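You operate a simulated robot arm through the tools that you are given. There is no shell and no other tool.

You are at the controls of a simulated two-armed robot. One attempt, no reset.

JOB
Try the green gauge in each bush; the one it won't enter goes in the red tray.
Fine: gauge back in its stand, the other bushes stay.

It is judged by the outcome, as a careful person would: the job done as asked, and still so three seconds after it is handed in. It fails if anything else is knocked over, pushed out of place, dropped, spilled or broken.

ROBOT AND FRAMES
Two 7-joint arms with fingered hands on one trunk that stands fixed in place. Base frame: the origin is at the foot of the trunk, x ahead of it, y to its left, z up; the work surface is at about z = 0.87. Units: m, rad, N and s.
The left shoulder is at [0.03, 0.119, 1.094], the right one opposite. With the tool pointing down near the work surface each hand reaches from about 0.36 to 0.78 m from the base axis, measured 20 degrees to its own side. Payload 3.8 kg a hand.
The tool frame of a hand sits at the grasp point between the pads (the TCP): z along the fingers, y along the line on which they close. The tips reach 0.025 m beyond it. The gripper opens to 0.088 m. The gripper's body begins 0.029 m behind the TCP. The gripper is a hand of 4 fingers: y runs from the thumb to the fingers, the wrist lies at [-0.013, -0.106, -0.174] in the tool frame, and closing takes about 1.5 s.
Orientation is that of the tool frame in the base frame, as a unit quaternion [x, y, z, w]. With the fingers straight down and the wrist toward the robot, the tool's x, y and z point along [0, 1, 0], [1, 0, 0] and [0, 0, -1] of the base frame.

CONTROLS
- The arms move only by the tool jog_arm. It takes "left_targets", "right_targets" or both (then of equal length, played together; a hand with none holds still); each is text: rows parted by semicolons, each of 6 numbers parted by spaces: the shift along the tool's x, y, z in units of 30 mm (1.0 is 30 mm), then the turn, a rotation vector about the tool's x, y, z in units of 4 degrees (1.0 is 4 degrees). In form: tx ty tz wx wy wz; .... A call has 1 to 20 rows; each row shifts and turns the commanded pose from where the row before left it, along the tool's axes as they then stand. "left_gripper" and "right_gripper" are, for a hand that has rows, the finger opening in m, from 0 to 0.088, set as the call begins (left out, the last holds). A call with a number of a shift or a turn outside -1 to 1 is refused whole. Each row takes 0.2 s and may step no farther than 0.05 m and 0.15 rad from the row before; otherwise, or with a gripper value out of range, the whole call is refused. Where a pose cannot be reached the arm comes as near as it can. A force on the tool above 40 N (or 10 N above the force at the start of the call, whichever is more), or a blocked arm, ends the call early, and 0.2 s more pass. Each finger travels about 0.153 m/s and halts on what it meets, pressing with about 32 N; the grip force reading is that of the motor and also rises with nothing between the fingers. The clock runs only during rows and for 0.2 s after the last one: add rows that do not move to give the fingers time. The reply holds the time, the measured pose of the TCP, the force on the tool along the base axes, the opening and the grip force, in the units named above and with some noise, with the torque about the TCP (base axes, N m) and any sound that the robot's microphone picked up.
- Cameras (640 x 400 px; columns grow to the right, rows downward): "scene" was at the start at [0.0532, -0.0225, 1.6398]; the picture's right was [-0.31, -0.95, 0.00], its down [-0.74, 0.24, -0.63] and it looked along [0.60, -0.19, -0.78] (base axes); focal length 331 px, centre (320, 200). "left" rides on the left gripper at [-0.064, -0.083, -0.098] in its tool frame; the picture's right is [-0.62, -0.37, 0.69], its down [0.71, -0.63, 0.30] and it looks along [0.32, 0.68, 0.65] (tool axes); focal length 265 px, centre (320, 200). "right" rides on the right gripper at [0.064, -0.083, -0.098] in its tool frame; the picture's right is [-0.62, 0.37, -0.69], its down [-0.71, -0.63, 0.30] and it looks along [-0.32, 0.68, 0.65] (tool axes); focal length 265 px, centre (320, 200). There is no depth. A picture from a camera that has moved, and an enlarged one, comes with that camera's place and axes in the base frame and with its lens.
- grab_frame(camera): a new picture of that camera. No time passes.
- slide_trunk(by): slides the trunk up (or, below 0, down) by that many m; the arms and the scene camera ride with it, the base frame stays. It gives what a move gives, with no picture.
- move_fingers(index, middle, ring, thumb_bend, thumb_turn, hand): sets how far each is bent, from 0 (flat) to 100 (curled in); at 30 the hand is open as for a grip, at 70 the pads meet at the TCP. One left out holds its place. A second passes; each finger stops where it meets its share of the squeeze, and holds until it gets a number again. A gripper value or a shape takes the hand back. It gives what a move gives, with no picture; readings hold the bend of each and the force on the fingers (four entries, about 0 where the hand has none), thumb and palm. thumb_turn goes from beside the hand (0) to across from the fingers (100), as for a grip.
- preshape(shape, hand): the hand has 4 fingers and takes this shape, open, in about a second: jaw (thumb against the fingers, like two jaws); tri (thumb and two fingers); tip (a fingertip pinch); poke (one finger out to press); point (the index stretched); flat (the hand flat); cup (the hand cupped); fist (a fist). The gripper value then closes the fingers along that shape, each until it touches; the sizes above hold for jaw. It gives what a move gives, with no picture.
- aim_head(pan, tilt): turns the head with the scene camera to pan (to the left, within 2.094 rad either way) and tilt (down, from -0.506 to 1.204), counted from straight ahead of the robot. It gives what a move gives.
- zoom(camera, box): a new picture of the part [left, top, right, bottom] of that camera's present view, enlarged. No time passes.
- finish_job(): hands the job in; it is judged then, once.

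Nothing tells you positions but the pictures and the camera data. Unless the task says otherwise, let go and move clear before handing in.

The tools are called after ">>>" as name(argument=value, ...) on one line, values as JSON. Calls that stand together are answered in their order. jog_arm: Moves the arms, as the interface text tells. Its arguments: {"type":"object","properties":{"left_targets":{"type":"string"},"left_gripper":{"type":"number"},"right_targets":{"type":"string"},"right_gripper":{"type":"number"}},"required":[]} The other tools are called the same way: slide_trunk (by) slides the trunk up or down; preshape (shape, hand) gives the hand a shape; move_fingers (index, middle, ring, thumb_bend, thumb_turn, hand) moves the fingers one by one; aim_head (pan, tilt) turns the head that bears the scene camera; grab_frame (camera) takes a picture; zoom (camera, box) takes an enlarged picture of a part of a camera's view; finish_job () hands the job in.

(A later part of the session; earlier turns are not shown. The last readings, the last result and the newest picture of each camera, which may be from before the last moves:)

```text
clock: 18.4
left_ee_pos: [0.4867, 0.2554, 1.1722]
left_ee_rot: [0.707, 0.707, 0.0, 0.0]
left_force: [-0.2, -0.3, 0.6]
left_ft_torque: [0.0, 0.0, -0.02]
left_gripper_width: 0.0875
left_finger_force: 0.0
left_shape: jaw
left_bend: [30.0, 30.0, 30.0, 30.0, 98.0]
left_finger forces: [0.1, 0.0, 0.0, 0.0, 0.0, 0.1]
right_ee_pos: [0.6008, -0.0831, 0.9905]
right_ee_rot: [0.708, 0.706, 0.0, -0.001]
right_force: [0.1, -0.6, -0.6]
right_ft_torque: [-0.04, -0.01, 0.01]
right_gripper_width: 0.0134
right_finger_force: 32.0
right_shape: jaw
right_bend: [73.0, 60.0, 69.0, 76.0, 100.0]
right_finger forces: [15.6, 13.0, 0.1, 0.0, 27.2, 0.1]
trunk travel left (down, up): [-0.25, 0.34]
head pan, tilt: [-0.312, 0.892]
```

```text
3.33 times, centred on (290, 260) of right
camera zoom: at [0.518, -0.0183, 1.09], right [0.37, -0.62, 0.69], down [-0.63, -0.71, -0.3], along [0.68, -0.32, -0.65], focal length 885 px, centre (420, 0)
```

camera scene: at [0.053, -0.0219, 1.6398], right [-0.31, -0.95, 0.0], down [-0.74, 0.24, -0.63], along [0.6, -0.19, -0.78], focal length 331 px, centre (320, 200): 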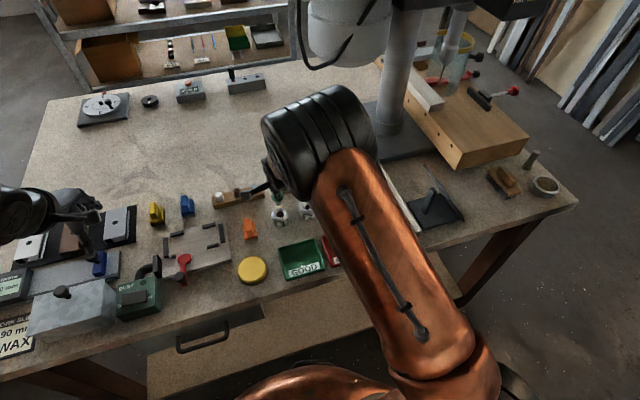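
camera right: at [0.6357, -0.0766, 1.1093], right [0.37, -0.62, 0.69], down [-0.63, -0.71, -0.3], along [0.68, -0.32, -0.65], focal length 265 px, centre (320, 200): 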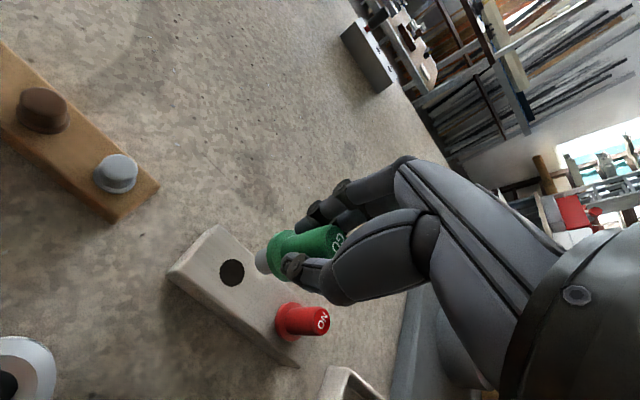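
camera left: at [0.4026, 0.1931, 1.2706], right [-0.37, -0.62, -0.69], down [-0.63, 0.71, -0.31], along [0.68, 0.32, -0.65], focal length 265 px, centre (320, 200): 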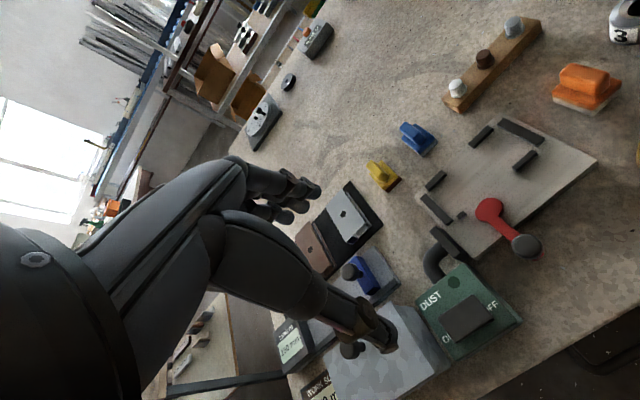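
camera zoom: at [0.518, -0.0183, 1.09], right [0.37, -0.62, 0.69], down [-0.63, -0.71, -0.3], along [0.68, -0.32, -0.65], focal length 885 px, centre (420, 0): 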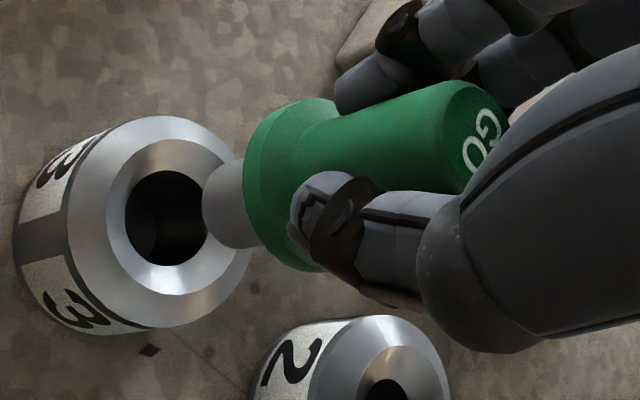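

Bush 3 stayed in place, and its bore at zoom pixel (166, 217) gives a good alignment reference. Now I move 80 mm to bush 2.

>>> jog_arm(right_targets="-0.889 0 0 0 0 0; -0.889 0 0 0 0 0; -0.889 0 0 0 0 0; 0 0 0 0 0 0; 0 0 0 0 0 0")

>>> zoom(camera="right", box=[210, 200, 370, 320])

>>> zoom(camera="scene", box=[275, 180, 355, 240])

```text
clock: 19.6
left_ee_pos: [0.4857, 0.2564, 1.171]
left_ee_rot: [0.707, 0.707, 0.0, 0.0]
left_force: [0.6, 0.5, 0.3]
left_ft_torque: [-0.01, -0.04, -0.03]
left_gripper_width: 0.0876
left_finger_force: 0.3
left_shape: jaw
left_bend: [30.0, 30.0, 30.0, 30.0, 98.0]
left_finger forces: [0.2, 0.0, 0.1, 0.0, 0.0, 0.1]
right_ee_pos: [0.602, -0.1648, 0.993]
right_ee_rot: [0.707, 0.707, 0.001, 0.0]
right_force: [-0.1, 0.1, -0.3]
right_ft_torque: [-0.01, 0.01, -0.02]
right_gripper_width: 0.0133
right_finger_force: 31.7
right_shape: jaw
right_bend: [73.0, 60.0, 69.0, 76.0, 100.0]
right_finger forces: [15.6, 13.3, 0.0, 0.0, 27.2, 0.1]
trunk travel left (down, up): [-0.25, 0.34]
head pan, tilt: [-0.312, 0.892]
```

```text
3.33 times, centred on (290, 260) of right
camera zoom: at [0.5176, -0.0994, 1.091], right [0.37, -0.62, 0.69], down [-0.63, -0.71, -0.3], along [0.68, -0.32, -0.65], focal length 885 px, centre (420, 0)
```

zoom: 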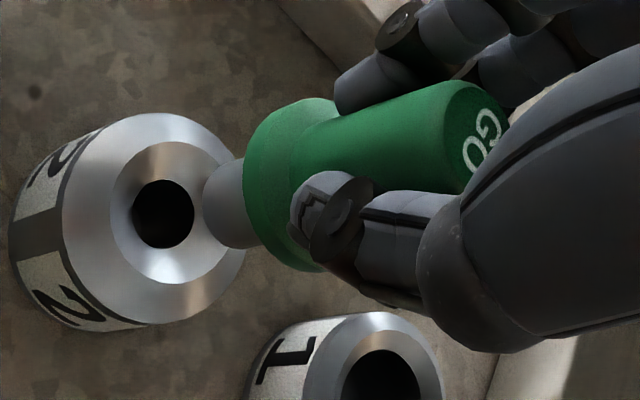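

```text
6.67 times, centred on (315, 210) of scene
camera zoom: at [0.0534, -0.0227, 1.6398], right [-0.31, -0.95, 0.0], down [-0.74, 0.24, -0.63], along [0.6, -0.19, -0.78], focal length 2208 px, centre (353, 133)
```

zoom: 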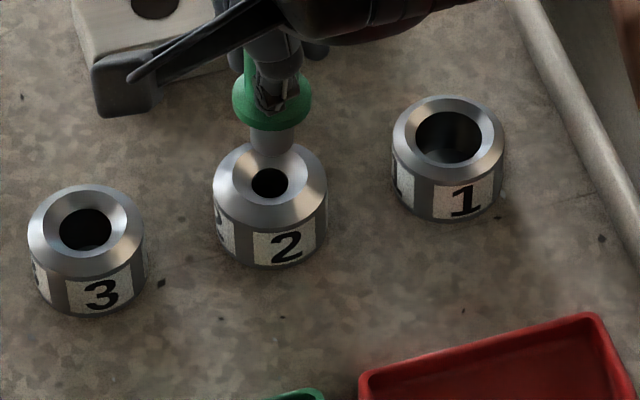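

Bush 2's bore looks smaller, about 16 mm against the pin's 17.5 mm. I will correct by 1.4 mm in y and lower to just above contact.

>>> jog_arm(right_targets="0.045 0 0 0 0 0; 0 0 0.25 0 0 0; 0 0 0.2 0 0 0; 0 0 0.2 0 0 0; 0 0 0.15 0 0 0; 0 0 0.1 0 0 0; 0 0 0 0 0 0")

>>> zoom(camera="right", box=[230, 230, 290, 290])

>>> zoom(camera="scene", box=[288, 185, 328, 225])

```text
clock: 21.2
left_ee_pos: [0.4857, 0.2557, 1.173]
left_ee_rot: [0.708, 0.706, -0.001, 0.0]
left_force: [-0.3, 0.4, -0.5]
left_ft_torque: [-0.03, 0.0, -0.01]
left_gripper_width: 0.0878
left_finger_force: 0.1
left_shape: jaw
left_bend: [30.0, 30.0, 30.0, 30.0, 98.0]
left_finger forces: [0.0, 0.0, 0.1, 0.0, 0.1, 0.1]
right_ee_pos: [0.6007, -0.1603, 0.9657]
right_ee_rot: [0.707, 0.707, 0.001, 0.0]
right_force: [0.7, 0.0, -0.6]
right_ft_torque: [-0.03, 0.0, -0.03]
right_gripper_width: 0.0135
right_finger_force: 32.2
right_shape: jaw
right_bend: [73.0, 60.0, 69.0, 76.0, 100.0]
right_finger forces: [15.6, 13.2, 0.0, 0.1, 27.2, 0.0]
trunk travel left (down, up): [-0.25, 0.34]
head pan, tilt: [-0.312, 0.892]
```

```text
6.67 times, centred on (260, 260) of right
camera zoom: at [0.5175, -0.0971, 1.0641], right [0.37, -0.62, 0.69], down [-0.63, -0.71, -0.3], along [0.68, -0.32, -0.65], focal length 1769 px, centre (720, -200)
```

zoom: 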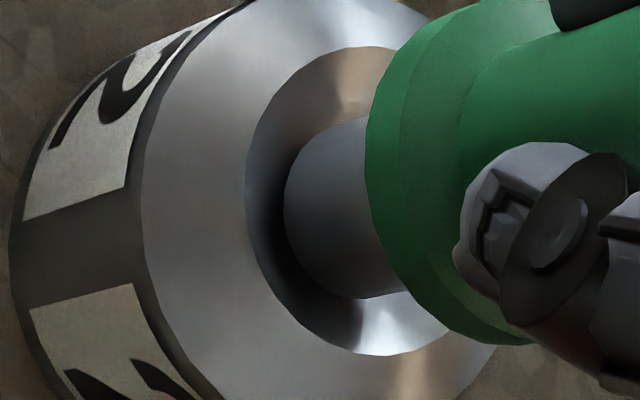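

```text
10.00 times, centred on (308, 205) of scene
camera zoom: at [0.0534, -0.0223, 1.6398], right [-0.31, -0.95, 0.0], down [-0.74, 0.24, -0.63], along [0.6, -0.19, -0.78], focal length 3311 px, centre (440, 150)
```

zoom: 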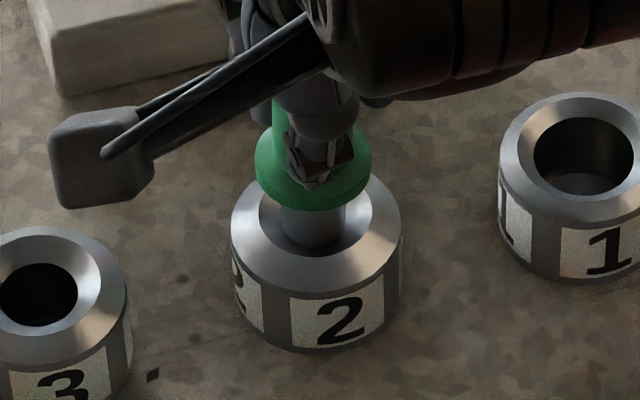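

Pin and countersink are concentric. I will lower in 1 mm steps and feel for contact.

>>> jog_arm(right_targets="0 0 0.034 0 0 0; 0 0 0.034 0 0 0; 0 0 0 0 0 0")

>>> jog_arm(right_targets="0 0 0.034 0 0 0; 0 0 0.034 0 0 0; 0 0 0 0 0 0")

>>> zoom(camera="scene", box=[288, 185, 328, 225])

```text
clock: 22.0
left_ee_pos: [0.4869, 0.2554, 1.1725]
left_ee_rot: [0.707, 0.707, 0.0, 0.0]
left_force: [-0.3, -1.3, 0.5]
left_ft_torque: [0.0, 0.02, -0.03]
left_gripper_width: 0.0877
left_finger_force: 0.0
left_shape: jaw
left_bend: [30.0, 30.0, 30.0, 30.0, 98.0]
left_finger forces: [0.0, 0.0, 0.0, 0.0, 0.0, 0.0]
right_ee_pos: [0.6013, -0.1609, 0.9633]
right_ee_rot: [0.707, 0.707, 0.0, 0.001]
right_force: [1.0, -0.2, -0.3]
right_ft_torque: [0.02, 0.04, -0.01]
right_gripper_width: 0.0134
right_finger_force: 31.9
right_shape: jaw
right_bend: [73.0, 60.0, 69.0, 76.0, 100.0]
right_finger forces: [15.7, 13.4, 0.0, 0.0, 27.2, 0.0]
trunk travel left (down, up): [-0.25, 0.34]
head pan, tilt: [-0.312, 0.892]
```

```text
clock: 22.8
left_ee_pos: [0.4845, 0.2565, 1.1718]
left_ee_rot: [0.707, 0.707, 0.0, 0.0]
left_force: [0.2, 0.3, 0.3]
left_ft_torque: [0.0, 0.03, 0.0]
left_gripper_width: 0.0875
left_finger_force: 0.0
left_shape: jaw
left_bend: [30.0, 30.0, 30.0, 30.0, 98.0]
left_finger forces: [0.0, 0.0, 0.0, 0.0, 0.0, 0.1]
right_ee_pos: [0.6004, -0.1624, 0.9628]
right_ee_rot: [0.707, 0.707, 0.001, 0.002]
right_force: [0.3, 0.6, 9.2]
right_ft_torque: [0.02, -0.04, 0.03]
right_gripper_width: 0.0141
right_finger_force: 32.0
right_shape: jaw
right_bend: [73.0, 60.0, 69.0, 76.0, 100.0]
right_finger forces: [17.5, 13.9, 0.0, 0.1, 29.3, 0.0]
trunk travel left (down, up): [-0.25, 0.34]
head pan, tilt: [-0.312, 0.892]
```

```text
10.00 times, centred on (308, 205) of scene
camera zoom: at [0.0524, -0.0218, 1.6399], right [-0.31, -0.95, 0.0], down [-0.74, 0.24, -0.63], along [0.6, -0.19, -0.78], focal length 3311 px, centre (440, 150)
```

zoom: 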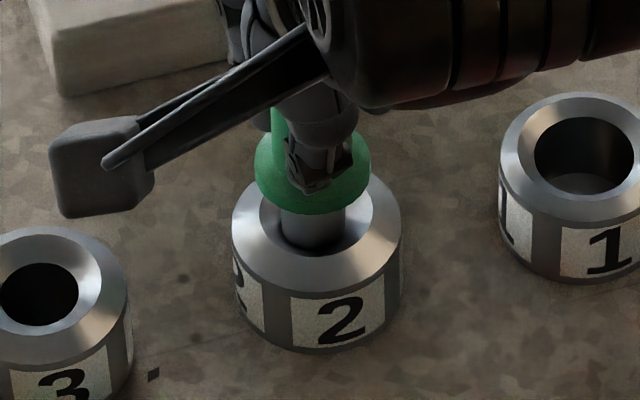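

At z 0.963 the pin met firm resistance of 9 N with no side force, and it has not entered. In bush 3 it went 17 mm lower freely, so bush 2 refuses the gauge. I will lift and try bush 1 too.

>>> jog_arm(right_targets="0 0 -0.1 0 0 0; 0 0 -0.2 0 0 0; 0 0 -0.25 0 0 0; 0 0 -0.25 0 0 0; 0 0 -0.236 0 0 0; -0.889 0 0 0 0 0; -0.889 0 0 0 0 0; -0.889 0 0 0 0 0; 0 0 0 0 0 0; 0 0 0 0 0 0")

>>> zoom(camera="right", box=[210, 200, 370, 320])

>>> zoom(camera="scene", box=[275, 180, 355, 240])

```text
clock: 25.0
left_ee_pos: [0.486, 0.2545, 1.1722]
left_ee_rot: [0.707, 0.707, 0.0, 0.0]
left_force: [-1.0, 0.7, -1.0]
left_ft_torque: [0.01, -0.04, 0.0]
left_gripper_width: 0.0877
left_finger_force: 0.0
left_shape: jaw
left_bend: [30.0, 30.0, 30.0, 30.0, 98.0]
left_finger forces: [0.0, 0.0, 0.1, 0.0, 0.0, 0.1]
right_ee_pos: [0.6021, -0.2414, 0.9921]
right_ee_rot: [0.707, 0.707, 0.001, -0.001]
right_force: [0.2, -0.5, -0.1]
right_ft_torque: [0.02, 0.0, 0.02]
right_gripper_width: 0.0136
right_finger_force: 32.1
right_shape: jaw
right_bend: [73.0, 60.0, 69.0, 76.0, 100.0]
right_finger forces: [16.5, 13.4, 0.0, 0.0, 27.9, 0.1]
trunk travel left (down, up): [-0.25, 0.34]
head pan, tilt: [-0.312, 0.892]
```

```text
3.33 times, centred on (290, 260) of right
camera zoom: at [0.5181, -0.177, 1.0914], right [0.37, -0.62, 0.69], down [-0.63, -0.71, -0.3], along [0.68, -0.32, -0.65], focal length 885 px, centre (420, 0)
```

zoom: 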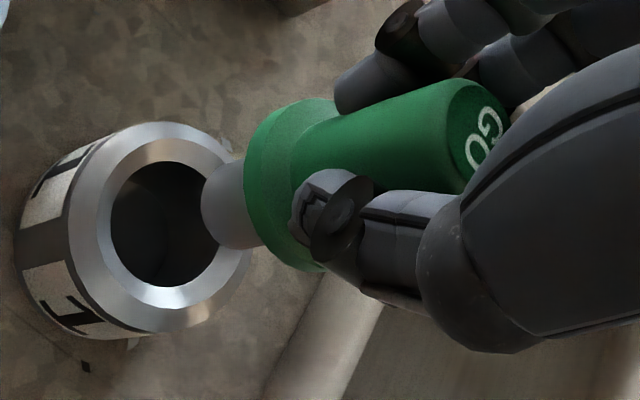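

```text
6.67 times, centred on (315, 210) of scene
camera zoom: at [0.0534, -0.0227, 1.6398], right [-0.31, -0.95, 0.0], down [-0.74, 0.24, -0.63], along [0.6, -0.19, -0.78], focal length 2208 px, centre (353, 133)
```

zoom: 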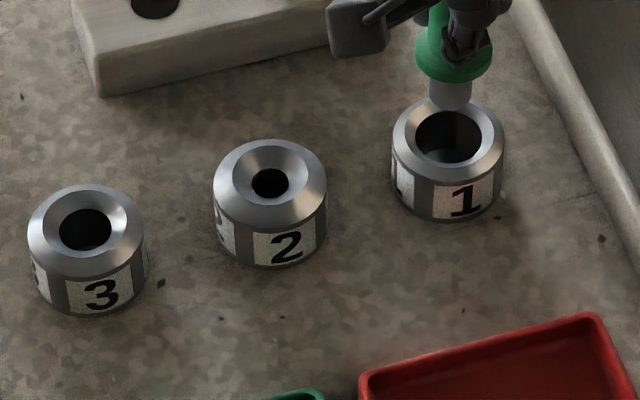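

Bush 1 has a wide bore, and the hand is within 1 mm of its centre. I will lower the gauge into it slowly.

>>> jog_arm(right_targets="-0.02 -0.03 0 0 0 0; 0 0 0.25 0 0 0; 0 0 0.25 0 0 0; 0 0 0.2 0 0 0; 0 0 0.1 0 0 0; 0 0 0.1 0 0 0; 0 0 0.1 0 0 0; 0 0 0.1 0 0 0; 0 0 0.1 0 0 0; 0 0 0.1 0 0 0; 0 0 0.1 0 0 0; 0 0 0.1 0 0 0; 0 0 0 0 0 0")

>>> zoom(camera="right", box=[210, 200, 370, 320])

>>> zoom(camera="scene", box=[315, 180, 355, 220])

```text
clock: 27.8
left_ee_pos: [0.4861, 0.2554, 1.1719]
left_ee_rot: [0.707, 0.707, 0.0, -0.001]
left_force: [-0.4, 0.4, -0.5]
left_ft_torque: [0.01, -0.02, 0.01]
left_gripper_width: 0.0875
left_finger_force: 0.0
left_shape: jaw
left_bend: [30.0, 30.0, 30.0, 30.0, 98.0]
left_finger forces: [0.0, 0.0, 0.1, 0.0, 0.1, 0.1]
right_ee_pos: [0.6016, -0.2421, 0.9483]
right_ee_rot: [0.707, 0.707, 0.0, -0.001]
right_force: [0.2, -0.2, -0.9]
right_ft_torque: [0.01, 0.02, 0.0]
right_gripper_width: 0.0139
right_finger_force: 32.2
right_shape: jaw
right_bend: [73.0, 60.0, 69.0, 76.0, 100.0]
right_finger forces: [16.3, 13.5, 0.1, 0.0, 27.8, 0.1]
trunk travel left (down, up): [-0.25, 0.34]
head pan, tilt: [-0.312, 0.892]
```

```text
3.33 times, centred on (290, 260) of right
camera zoom: at [0.5174, -0.1774, 1.0455], right [0.37, -0.62, 0.69], down [-0.63, -0.71, -0.3], along [0.68, -0.32, -0.65], focal length 885 px, centre (420, 0)
```

zoom: 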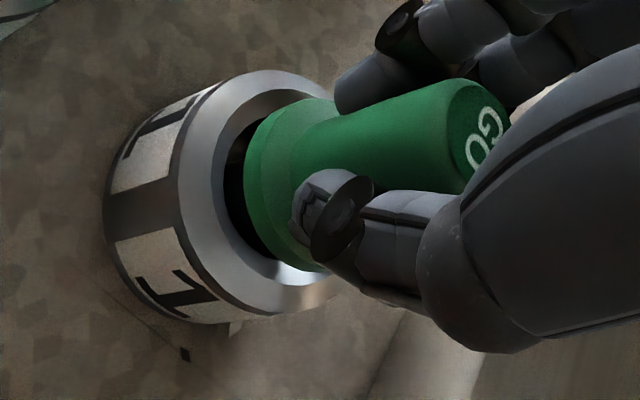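

```text
10.00 times, centred on (335, 200) of scene
camera zoom: at [0.0534, -0.0224, 1.6398], right [-0.31, -0.95, 0.0], down [-0.74, 0.24, -0.63], along [0.6, -0.19, -0.78], focal length 3311 px, centre (170, 200)
```

zoom: 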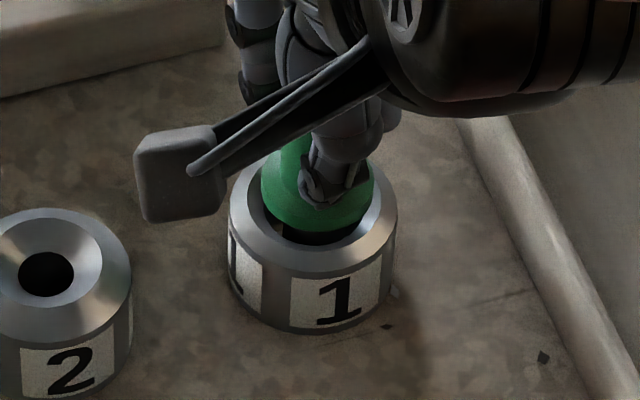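

The gauge goes freely into bush 1 as well, so bush 2 is the one for the red tray. I will withdraw straight up and carry the gauge back over its stand.

>>> jog_arm(right_targets="0 0 -0.15 0 0 0; 0 0 -0.2 0 0 0; 0 0 -0.25 0 0 0; 0 0 -0.3 0 0 0; 0 0 -0.3 0 0 0; 0 0 -0.35 0 0 0; 0 0 -0.3 0 0 0; 0 0 -0.3 0 0 0; 0.8425 0.9775 0 0 0 0; 0.8425 0.9775 0 0 0 0; 0.8425 0.9775 0 0 0 0; 0.8425 0.9775 0 0 0 0; 0 0 0 0 0 0; 0 0 0 0 0 0")

>>> zoom(camera="right", box=[210, 200, 370, 320])

>>> zoom(camera="scene", box=[268, 150, 308, 190])

>>> zoom(camera="scene", box=[265, 185, 345, 235])

```text
clock: 30.8
left_ee_pos: [0.4862, 0.2561, 1.1714]
left_ee_rot: [0.707, 0.707, -0.001, -0.001]
left_force: [0.4, -0.7, 0.3]
left_ft_torque: [-0.01, 0.01, 0.01]
left_gripper_width: 0.0879
left_finger_force: 0.0
left_shape: jaw
left_bend: [30.0, 30.0, 30.0, 30.0, 98.0]
left_finger forces: [0.1, 0.0, 0.0, 0.0, 0.1, 0.1]
right_ee_pos: [0.7171, -0.1436, 1.0115]
right_ee_rot: [0.707, 0.707, 0.0, -0.001]
right_force: [-0.6, 0.1, -1.1]
right_ft_torque: [0.0, -0.06, -0.01]
right_gripper_width: 0.0138
right_finger_force: 31.8
right_shape: jaw
right_bend: [73.0, 60.0, 69.0, 76.0, 100.0]
right_finger forces: [15.4, 13.9, 0.0, 0.1, 24.9, 0.1]
trunk travel left (down, up): [-0.25, 0.34]
head pan, tilt: [-0.312, 0.892]
```

```text
3.33 times, centred on (290, 260) of right
camera zoom: at [0.6335, -0.0779, 1.1103], right [0.37, -0.62, 0.69], down [-0.63, -0.71, -0.3], along [0.68, -0.32, -0.65], focal length 885 px, centre (420, 0)
```

zoom: 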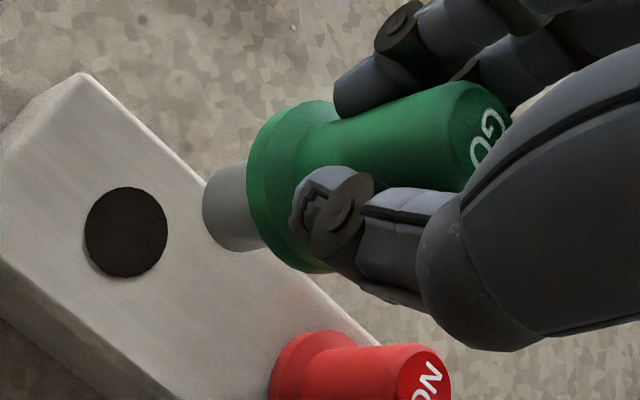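

```text
10.00 times, centred on (288, 170) of scene
camera zoom: at [0.0539, -0.0219, 1.6398], right [-0.31, -0.95, 0.0], down [-0.74, 0.24, -0.63], along [0.6, -0.19, -0.78], focal length 3311 px, centre (640, 500)
```

zoom: 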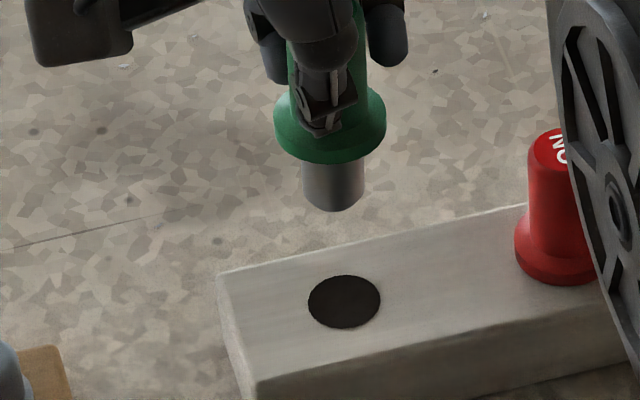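

```text
8.00 times, centred on (305, 210) of scene
camera zoom: at [0.0539, -0.0219, 1.6398], right [-0.31, -0.95, 0.0], down [-0.74, 0.24, -0.63], along [0.6, -0.19, -0.78], focal length 2649 px, centre (440, 120)
```

zoom: 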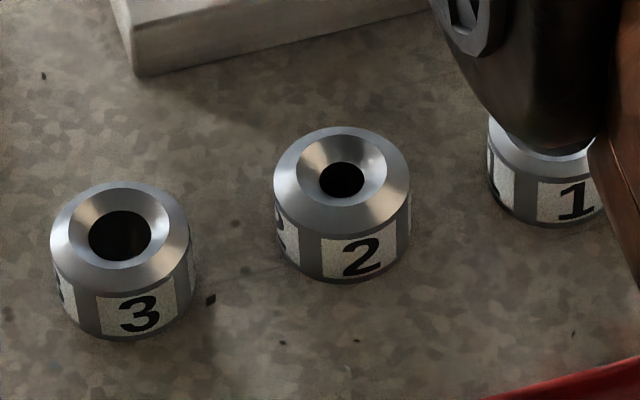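

The hand has come back about 2 mm short in y compared with when the gauge came out. I will let it settle and re-measure before inserting.

>>> jog_arm(right_targets="0 0 0 0 0 0; 0 0 0 0 0 0; 0 0 0 0 0 0")

>>> zoom(camera="right", box=[210, 200, 370, 320])

>>> zoom(camera="scene", box=[268, 150, 308, 190])

```text
clock: 31.6
left_ee_pos: [0.4869, 0.2564, 1.1715]
left_ee_rot: [0.707, 0.707, 0.0, 0.0]
left_force: [-0.3, 0.3, -0.4]
left_ft_torque: [0.0, -0.03, -0.03]
left_gripper_width: 0.0874
left_finger_force: 0.0
left_shape: jaw
left_bend: [30.0, 30.0, 30.0, 30.0, 98.0]
left_finger forces: [0.0, 0.0, 0.1, 0.0, 0.1, 0.0]
right_ee_pos: [0.7173, -0.1435, 1.0113]
right_ee_rot: [0.707, 0.708, 0.0, 0.0]
right_force: [-0.2, 0.2, -0.4]
right_ft_torque: [-0.01, -0.01, 0.04]
right_gripper_width: 0.0136
right_finger_force: 31.9
right_shape: jaw
right_bend: [73.0, 60.0, 69.0, 76.0, 100.0]
right_finger forces: [15.3, 13.8, 0.1, 0.0, 24.9, 0.0]
trunk travel left (down, up): [-0.25, 0.34]
head pan, tilt: [-0.312, 0.892]
```

```text
3.33 times, centred on (290, 260) of right
camera zoom: at [0.6332, -0.0783, 1.1105], right [0.37, -0.62, 0.69], down [-0.63, -0.71, -0.3], along [0.68, -0.32, -0.65], focal length 885 px, centre (420, 0)
```

zoom: 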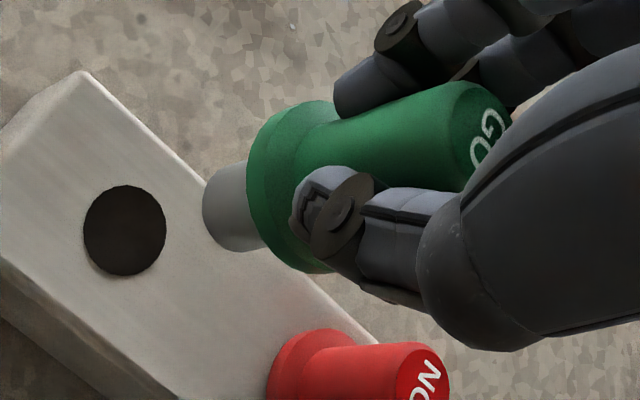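

```text
10.00 times, centred on (288, 170) of scene
camera zoom: at [0.0534, -0.0223, 1.6398], right [-0.31, -0.95, 0.0], down [-0.74, 0.24, -0.63], along [0.6, -0.19, -0.78], focal length 3311 px, centre (640, 500)
```

zoom: 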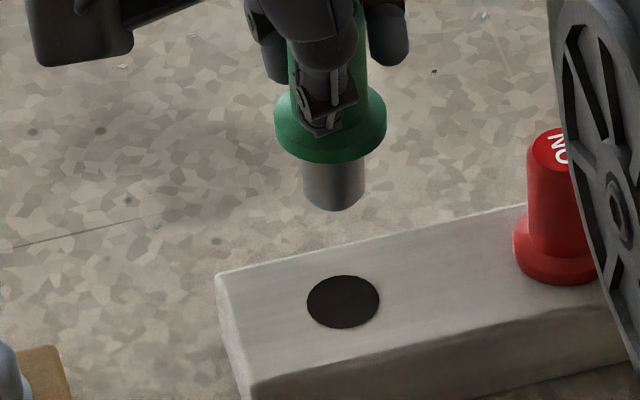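

Combining both cameras, the hole is about 2 mm further in x and 1 mm further in y than the pin. I will shift by that and lower to just above the stand to check again.

>>> jog_arm(right_targets="0.04 0.075 0 0 0 0; 0 0 0.3 0 0 0; 0 0 0.3 0 0 0; 0 0 0.3 0 0 0; 0 0 0.3 0 0 0; 0 0 0 0 0 0; 0 0 0 0 0 0")

>>> zoom(camera="right", box=[210, 200, 370, 320])

>>> zoom(camera="scene", box=[268, 150, 308, 190])

```text
clock: 33.2
left_ee_pos: [0.4863, 0.256, 1.1725]
left_ee_rot: [0.707, 0.707, 0.0, 0.0]
left_force: [0.7, 0.2, -0.5]
left_ft_torque: [0.02, -0.03, -0.02]
left_gripper_width: 0.0878
left_finger_force: 0.0
left_shape: jaw
left_bend: [30.0, 30.0, 30.0, 30.0, 98.0]
left_finger forces: [0.2, 0.0, 0.0, 0.0, 0.0, 0.1]
right_ee_pos: [0.721, -0.141, 0.9754]
right_ee_rot: [0.707, 0.707, 0.0, -0.001]
right_force: [0.4, -0.2, -0.8]
right_ft_torque: [0.02, 0.04, 0.01]
right_gripper_width: 0.0132
right_finger_force: 32.2
right_shape: jaw
right_bend: [73.0, 60.0, 69.0, 76.0, 100.0]
right_finger forces: [15.4, 13.9, 0.0, 0.1, 24.8, 0.0]
trunk travel left (down, up): [-0.25, 0.34]
head pan, tilt: [-0.312, 0.892]
```

```text
3.33 times, centred on (290, 260) of right
camera zoom: at [0.6367, -0.0756, 1.0739], right [0.37, -0.62, 0.69], down [-0.63, -0.71, -0.3], along [0.68, -0.32, -0.65], focal length 885 px, centre (420, 0)
```

zoom: 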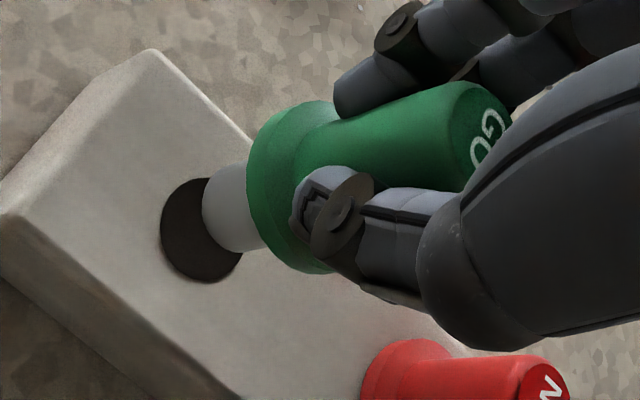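

```text
10.00 times, centred on (288, 170) of scene
camera zoom: at [0.0535, -0.0223, 1.6398], right [-0.31, -0.95, 0.0], down [-0.74, 0.24, -0.63], along [0.6, -0.19, -0.78], focal length 3311 px, centre (640, 500)
```

zoom: 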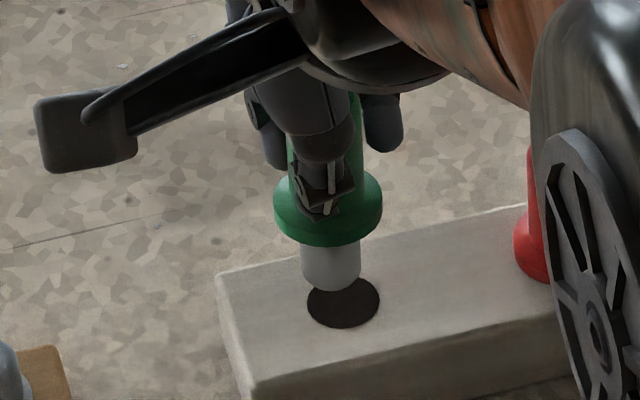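

Near the stand, both cameras show the pin about 2.7 mm too far in +y. I will shift it back and look again before inserting.

>>> jog_arm(right_targets="-0.085 -0.013 0 0 0 0; 0 0 0 0 0 0; 0 0 0 0 0 0")

>>> zoom(camera="right", box=[230, 230, 290, 290])

>>> zoom(camera="scene", box=[268, 150, 308, 190])

```text
clock: 34.0
left_ee_pos: [0.4862, 0.2568, 1.1719]
left_ee_rot: [0.708, 0.707, 0.0, 0.0]
left_force: [-0.3, 0.1, 0.7]
left_ft_torque: [0.02, 0.0, 0.02]
left_gripper_width: 0.0876
left_finger_force: 0.1
left_shape: jaw
left_bend: [30.0, 30.0, 30.0, 30.0, 98.0]
left_finger forces: [0.1, 0.0, 0.0, 0.0, 0.0, 0.1]
right_ee_pos: [0.7196, -0.1432, 0.9739]
right_ee_rot: [0.707, 0.707, -0.001, 0.0]
right_force: [0.1, 0.7, -0.9]
right_ft_torque: [-0.03, -0.05, 0.0]
right_gripper_width: 0.0133
right_finger_force: 32.1
right_shape: jaw
right_bend: [73.0, 60.0, 69.0, 76.0, 100.0]
right_finger forces: [15.3, 13.9, 0.0, 0.0, 24.8, 0.1]
trunk travel left (down, up): [-0.25, 0.34]
head pan, tilt: [-0.312, 0.892]
```

```text
6.67 times, centred on (260, 260) of right
camera zoom: at [0.6363, -0.0782, 1.0744], right [0.37, -0.62, 0.69], down [-0.63, -0.71, -0.3], along [0.68, -0.32, -0.65], focal length 1769 px, centre (720, -200)
```

zoom: 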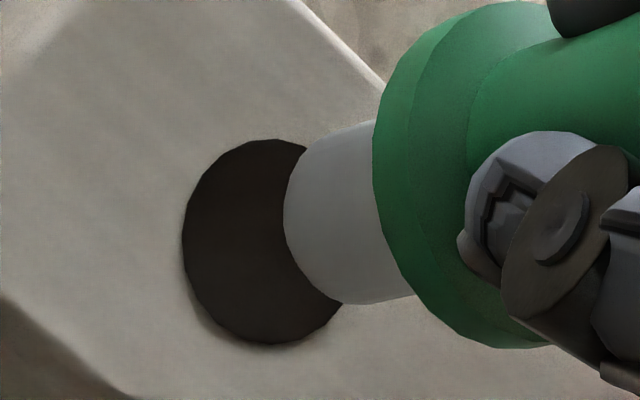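

```text
10.00 times, centred on (288, 170) of scene
camera zoom: at [0.0535, -0.0223, 1.6398], right [-0.31, -0.95, 0.0], down [-0.74, 0.24, -0.63], along [0.6, -0.19, -0.78], focal length 3311 px, centre (640, 500)
```

zoom: 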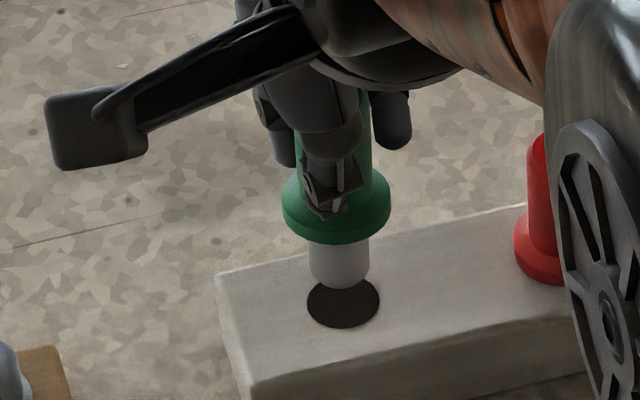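

Both cameras now agree that the pin is directly above the hole. I will lower it in small steps into the stand.

>>> jog_arm(right_targets="0 0 0.1 0 0 0; 0 0 0.1 0 0 0; 0 0 0.1 0 0 0; 0 0 0.1 0 0 0; 0 0 0.1 0 0 0; 0 0 0.1 0 0 0; 0 0 0.1 0 0 0; 0 0 0 0 0 0")

>>> zoom(camera="right", box=[230, 230, 290, 290])

>>> zoom(camera="scene", box=[268, 150, 308, 190])

```text
clock: 35.8
left_ee_pos: [0.4867, 0.2546, 1.1717]
left_ee_rot: [0.707, 0.707, 0.0, 0.0]
left_force: [0.3, 0.5, -0.9]
left_ft_torque: [0.01, 0.04, 0.02]
left_gripper_width: 0.0876
left_finger_force: 0.1
left_shape: jaw
left_bend: [30.0, 30.0, 30.0, 30.0, 98.0]
left_finger forces: [0.1, 0.0, 0.0, 0.1, 0.0, 0.0]
right_ee_pos: [0.7198, -0.1439, 0.9545]
right_ee_rot: [0.707, 0.707, -0.001, 0.0]
right_force: [0.2, -0.5, -1.0]
right_ft_torque: [-0.02, 0.0, 0.03]
right_gripper_width: 0.0136
right_finger_force: 31.6
right_shape: jaw
right_bend: [73.0, 60.0, 69.0, 76.0, 100.0]
right_finger forces: [15.3, 13.9, 0.0, 0.0, 24.8, 0.0]
trunk travel left (down, up): [-0.25, 0.34]
head pan, tilt: [-0.312, 0.892]
```

```text
6.67 times, centred on (260, 260) of right
camera zoom: at [0.6359, -0.0783, 1.053], right [0.37, -0.62, 0.69], down [-0.63, -0.71, -0.3], along [0.68, -0.32, -0.65], focal length 1769 px, centre (720, -200)
```

zoom: 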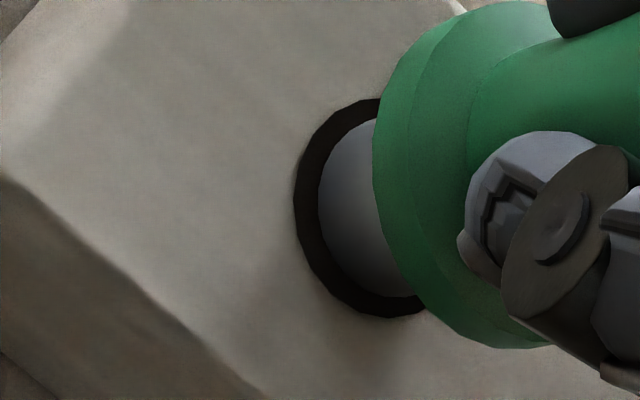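

```text
10.00 times, centred on (288, 170) of scene
camera zoom: at [0.0535, -0.0223, 1.6398], right [-0.31, -0.95, 0.0], down [-0.74, 0.24, -0.63], along [0.6, -0.19, -0.78], focal length 3311 px, centre (640, 500)
```

zoom: 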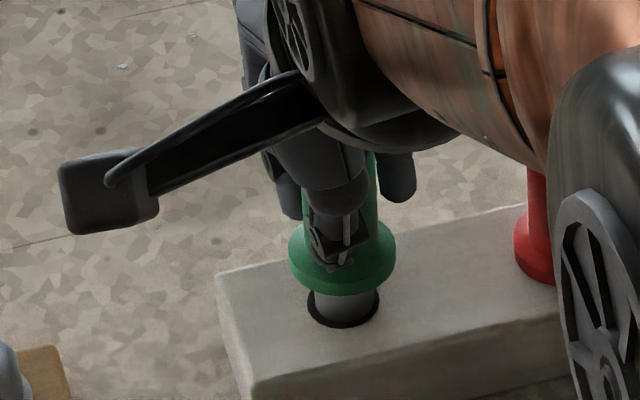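

The pin is in the hole and centred. I will continue down until the flange seats.

>>> jog_arm(right_targets="0 0 0.1 0 0 0; 0 0 0.1 0 0 0; 0 0 0.1 0 0 0; 0 0 0.1 0 0 0; 0 0 0 0 0 0")

>>> jog_arm(right_targets="0 0 0.035 0 0 0; 0 0 0.035 0 0 0; 0 0 0 0 0 0")

>>> zoom(camera="scene", box=[268, 150, 308, 190])

```text
clock: 37.0
left_ee_pos: [0.4871, 0.2552, 1.1716]
left_ee_rot: [0.708, 0.707, -0.001, 0.0]
left_force: [0.1, 0.5, 0.2]
left_ft_torque: [0.0, -0.03, 0.01]
left_gripper_width: 0.0875
left_finger_force: 0.0
left_shape: jaw
left_bend: [30.0, 30.0, 30.0, 30.0, 98.0]
left_finger forces: [0.1, 0.0, 0.0, 0.0, 0.0, 0.0]
right_ee_pos: [0.7199, -0.1424, 0.9432]
right_ee_rot: [0.707, 0.707, 0.001, 0.0]
right_force: [-0.2, 0.9, -1.4]
right_ft_torque: [0.01, 0.02, 0.02]
right_gripper_width: 0.0136
right_finger_force: 32.5
right_shape: jaw
right_bend: [73.0, 60.0, 69.0, 76.0, 100.0]
right_finger forces: [15.2, 13.9, 0.0, 0.1, 24.8, 0.0]
trunk travel left (down, up): [-0.25, 0.34]
head pan, tilt: [-0.312, 0.892]
```

```text
clock: 37.8
left_ee_pos: [0.4868, 0.255, 1.1716]
left_ee_rot: [0.707, 0.707, 0.0, 0.0]
left_force: [-0.2, 0.0, -0.6]
left_ft_torque: [-0.01, 0.01, 0.0]
left_gripper_width: 0.0875
left_finger_force: 0.1
left_shape: jaw
left_bend: [30.0, 30.0, 30.0, 30.0, 98.0]
left_finger forces: [0.1, 0.0, 0.0, 0.1, 0.1, 0.1]
right_ee_pos: [0.7207, -0.1425, 0.9414]
right_ee_rot: [0.707, 0.707, 0.0, 0.0]
right_force: [0.6, -0.2, -0.7]
right_ft_torque: [-0.01, -0.02, -0.01]
right_gripper_width: 0.0136
right_finger_force: 31.6
right_shape: jaw
right_bend: [73.0, 60.0, 69.0, 76.0, 100.0]
right_finger forces: [15.3, 13.9, 0.0, 0.1, 24.8, 0.0]
trunk travel left (down, up): [-0.25, 0.34]
head pan, tilt: [-0.312, 0.892]
```

```text
10.00 times, centred on (288, 170) of scene
camera zoom: at [0.0535, -0.0223, 1.6398], right [-0.31, -0.95, 0.0], down [-0.74, 0.24, -0.63], along [0.6, -0.19, -0.78], focal length 3311 px, centre (640, 500)
```

zoom: 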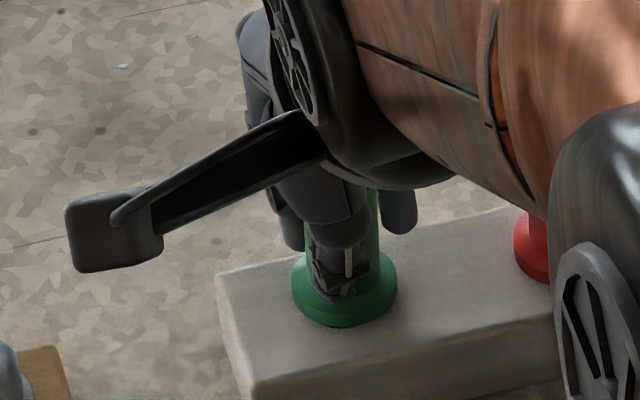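

The flange is nearly seated and no contact is felt yet. I will lower in 1 mm steps.

>>> jog_arm(right_targets="0 0 0.035 0 0 0; 0 0 0 0 0 0")

>>> jog_arm(right_targets="0 0 0.035 0 0 0; 0 0 0 0 0 0")

>>> zoom(camera="right", box=[230, 230, 290, 290])

```text
clock: 38.4
left_ee_pos: [0.4854, 0.2555, 1.1712]
left_ee_rot: [0.707, 0.707, 0.0, 0.0]
left_force: [0.7, -0.3, 0.6]
left_ft_torque: [0.01, 0.0, -0.02]
left_gripper_width: 0.0873
left_finger_force: 0.1
left_shape: jaw
left_bend: [30.0, 30.0, 30.0, 30.0, 98.0]
left_finger forces: [0.1, 0.0, 0.1, 0.1, 0.0, 0.0]
right_ee_pos: [0.7192, -0.143, 0.9394]
right_ee_rot: [0.707, 0.707, 0.0, 0.0]
right_force: [0.1, -0.7, -0.7]
right_ft_torque: [0.02, -0.01, 0.0]
right_gripper_width: 0.0136
right_finger_force: 32.0
right_shape: jaw
right_bend: [73.0, 60.0, 69.0, 76.0, 100.0]
right_finger forces: [15.3, 13.9, 0.0, 0.0, 24.7, 0.0]
trunk travel left (down, up): [-0.25, 0.34]
head pan, tilt: [-0.312, 0.892]
```

```text
clock: 39.0
left_ee_pos: [0.4859, 0.257, 1.1713]
left_ee_rot: [0.708, 0.707, 0.0, 0.0]
left_force: [1.1, 0.0, 0.3]
left_ft_torque: [-0.02, -0.04, 0.01]
left_gripper_width: 0.0875
left_finger_force: 0.1
left_shape: jaw
left_bend: [30.0, 30.0, 30.0, 30.0, 98.0]
left_finger forces: [0.1, 0.0, 0.0, 0.0, 0.0, 0.1]
right_ee_pos: [0.7203, -0.1428, 0.939]
right_ee_rot: [0.707, 0.707, -0.001, 0.0]
right_force: [1.3, 0.4, 0.4]
right_ft_torque: [0.0, 0.02, 0.01]
right_gripper_width: 0.0133
right_finger_force: 32.2
right_shape: jaw
right_bend: [73.0, 60.0, 69.0, 76.0, 100.0]
right_finger forces: [15.4, 14.0, 0.1, 0.0, 25.2, 0.0]
trunk travel left (down, up): [-0.25, 0.34]
head pan, tilt: [-0.312, 0.892]
```

```text
6.67 times, centred on (260, 260) of right
camera zoom: at [0.6364, -0.0782, 1.0372], right [0.37, -0.62, 0.69], down [-0.63, -0.71, -0.3], along [0.68, -0.32, -0.65], focal length 1769 px, centre (720, -200)
```

zoom: 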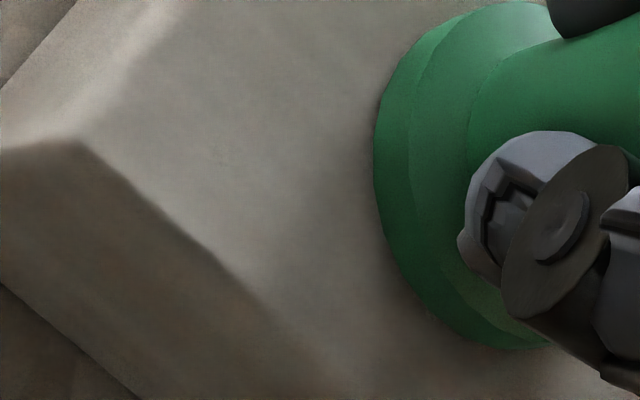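

The flange has just made contact with the stand, so the gauge is seated. I will open the hand to let go.

>>> jog_arm(right_targets="0 0 0 0 0 0; 0 0 0 0 0 0; 0 0 0 0 0 0; 0 0 0 0 0 0; 0 0 0 0 0 0; 0 0 0 0 0 0; 0 0 0 0 0 0; 0 0 0 0 0 0", right_gripper=0.088)

>>> grab_frame(camera="right")

>>> zoom(camera="scene", box=[268, 150, 308, 190])

```text
clock: 40.8
left_ee_pos: [0.4864, 0.2547, 1.1717]
left_ee_rot: [0.707, 0.707, 0.0, 0.0]
left_force: [0.0, -0.5, -0.6]
left_ft_torque: [-0.02, -0.01, 0.0]
left_gripper_width: 0.0877
left_finger_force: 0.1
left_shape: jaw
left_bend: [30.0, 30.0, 30.0, 30.0, 98.0]
left_finger forces: [0.0, 0.0, 0.0, 0.0, 0.0, 0.0]
right_ee_pos: [0.7207, -0.1422, 0.9377]
right_ee_rot: [0.707, 0.707, 0.0, -0.001]
right_force: [0.7, -0.4, -0.1]
right_ft_torque: [-0.03, 0.0, -0.01]
right_gripper_width: 0.0879
right_finger_force: 0.1
right_shape: jaw
right_bend: [30.0, 30.0, 30.0, 30.0, 98.0]
right_finger forces: [0.0, 0.0, 0.1, 0.0, 0.0, 0.1]
trunk travel left (down, up): [-0.25, 0.34]
head pan, tilt: [-0.312, 0.892]
```

```text
taken
camera right: at [0.6364, -0.0782, 1.037], right [0.37, -0.62, 0.69], down [-0.63, -0.71, -0.3], along [0.68, -0.32, -0.65], focal length 265 px, centre (320, 200)
```

right: 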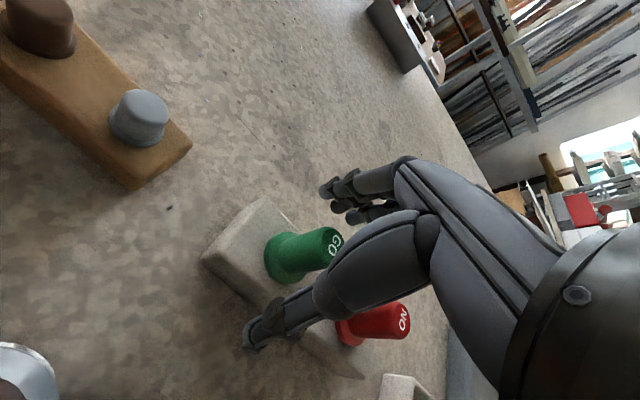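

```text
10.00 times, centred on (288, 170) of scene
camera zoom: at [0.0534, -0.0223, 1.6398], right [-0.31, -0.95, 0.0], down [-0.74, 0.24, -0.63], along [0.6, -0.19, -0.78], focal length 3311 px, centre (640, 500)
```

zoom: 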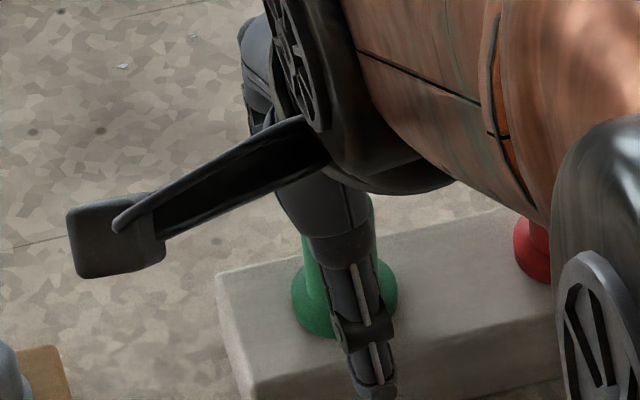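

The gauge stands in its hole and the hand is free. I will rise straight up, then look over the result and the red tray.

>>> jog_arm(right_targets="0 0 -0.2 0 0 0; 0 0 -0.3 0 0 0; 0 0 -0.5 0 0 0; 0 0 -0.5 0 0 0; 0 0 -0.5 0 0 0; 0 0 -0.5 0 0 0; 0 0 -0.5 0 0 0; 0 0 0 0 0 0")

>>> grab_frame(camera="right")

>>> zoom(camera="scene", box=[220, 150, 400, 280])

```text
clock: 42.6
left_ee_pos: [0.4851, 0.2554, 1.1715]
left_ee_rot: [0.707, 0.708, -0.001, 0.001]
left_force: [0.0, -0.3, -0.3]
left_ft_torque: [0.01, 0.0, -0.01]
left_gripper_width: 0.0876
left_finger_force: 0.1
left_shape: jaw
left_bend: [30.0, 30.0, 30.0, 30.0, 98.0]
left_finger forces: [0.0, 0.0, 0.0, 0.0, 0.0, 0.0]
right_ee_pos: [0.7204, -0.1418, 1.0284]
right_ee_rot: [0.707, 0.707, 0.0, 0.001]
right_force: [-0.2, 0.7, -0.1]
right_ft_torque: [0.0, -0.04, 0.0]
right_gripper_width: 0.0874
right_finger_force: 0.1
right_shape: jaw
right_bend: [30.0, 30.0, 30.0, 30.0, 98.0]
right_finger forces: [0.0, 0.1, 0.1, 0.0, 0.1, 0.0]
trunk travel left (down, up): [-0.25, 0.34]
head pan, tilt: [-0.312, 0.892]
```

```text
taken
camera right: at [0.6366, -0.0777, 1.1272], right [0.37, -0.62, 0.69], down [-0.63, -0.71, -0.3], along [0.68, -0.32, -0.65], focal length 265 px, centre (320, 200)
```

right: 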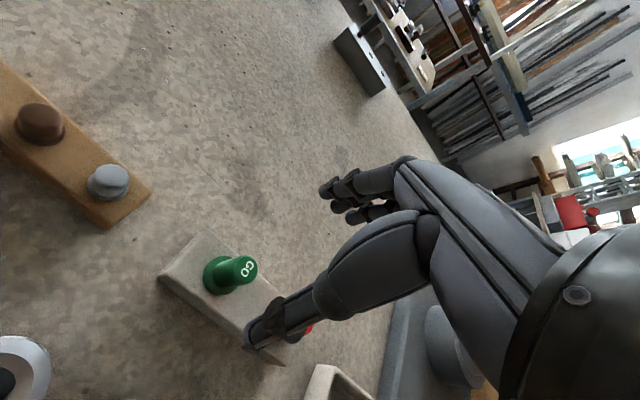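

```text
3.08 times, centred on (310, 215) of scene
camera zoom: at [0.0535, -0.0223, 1.6398], right [-0.31, -0.95, 0.0], down [-0.74, 0.24, -0.63], along [0.6, -0.19, -0.78], focal length 1019 px, centre (351, 154)
```

zoom: 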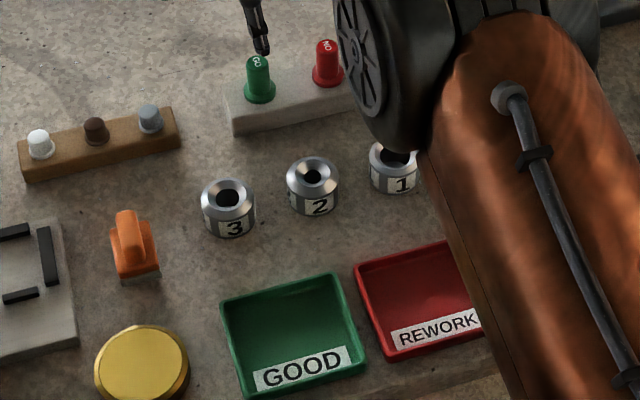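

The gauge is back upright in its stand and the bushes are unchanged. Next I move above bush 2 to pick it up.

>>> jog_arm(right_targets="-0.171 -0.99 0 0 0 0; -0.171 -0.99 0 0 0 0; -0.171 -0.99 0 0 0 0; -0.171 -0.99 0 0 0 0; 0 0 0.4 0 0 0; 0 0 0.4 0 0 0; 0 0 0.4 0 0 0; 0 0 0 0 0 0; 0 0 0 0 0 0")

>>> grab_frame(camera="right")

>>> zoom(camera="scene", box=[220, 150, 400, 280])

```text
clock: 44.6
left_ee_pos: [0.4855, 0.2566, 1.1726]
left_ee_rot: [0.707, 0.707, 0.0, 0.0]
left_force: [-0.2, 1.0, -0.8]
left_ft_torque: [0.0, 0.0, 0.0]
left_gripper_width: 0.0876
left_finger_force: 0.1
left_shape: jaw
left_bend: [30.0, 30.0, 30.0, 30.0, 98.0]
left_finger forces: [0.1, 0.0, 0.0, 0.0, 0.1, 0.1]
right_ee_pos: [0.6027, -0.1628, 0.9939]
right_ee_rot: [0.707, 0.707, 0.0, 0.0]
right_force: [0.1, 0.1, 0.3]
right_ft_torque: [0.02, 0.02, 0.0]
right_gripper_width: 0.0878
right_finger_force: 0.0
right_shape: jaw
right_bend: [30.0, 30.0, 30.0, 30.0, 98.0]
right_finger forces: [0.1, 0.0, 0.0, 0.1, 0.1, 0.0]
trunk travel left (down, up): [-0.25, 0.34]
head pan, tilt: [-0.312, 0.892]
```

```text
taken
camera right: at [0.5186, -0.0987, 1.0927], right [0.37, -0.62, 0.69], down [-0.63, -0.71, -0.3], along [0.68, -0.32, -0.65], focal length 265 px, centre (320, 200)
```

right: 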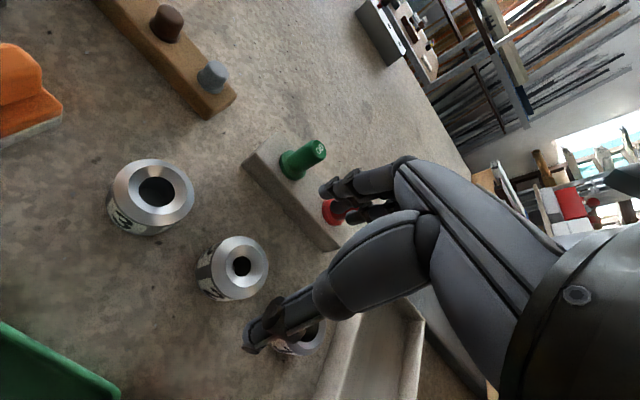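

```text
3.08 times, centred on (310, 215) of scene
camera zoom: at [0.0534, -0.0223, 1.6398], right [-0.31, -0.95, 0.0], down [-0.74, 0.24, -0.63], along [0.6, -0.19, -0.78], focal length 1019 px, centre (351, 154)
```

zoom: 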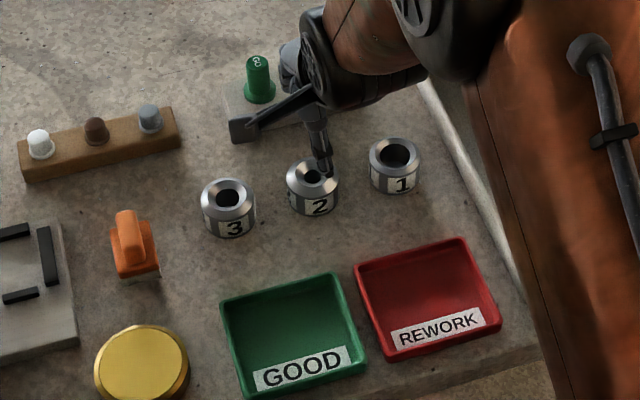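

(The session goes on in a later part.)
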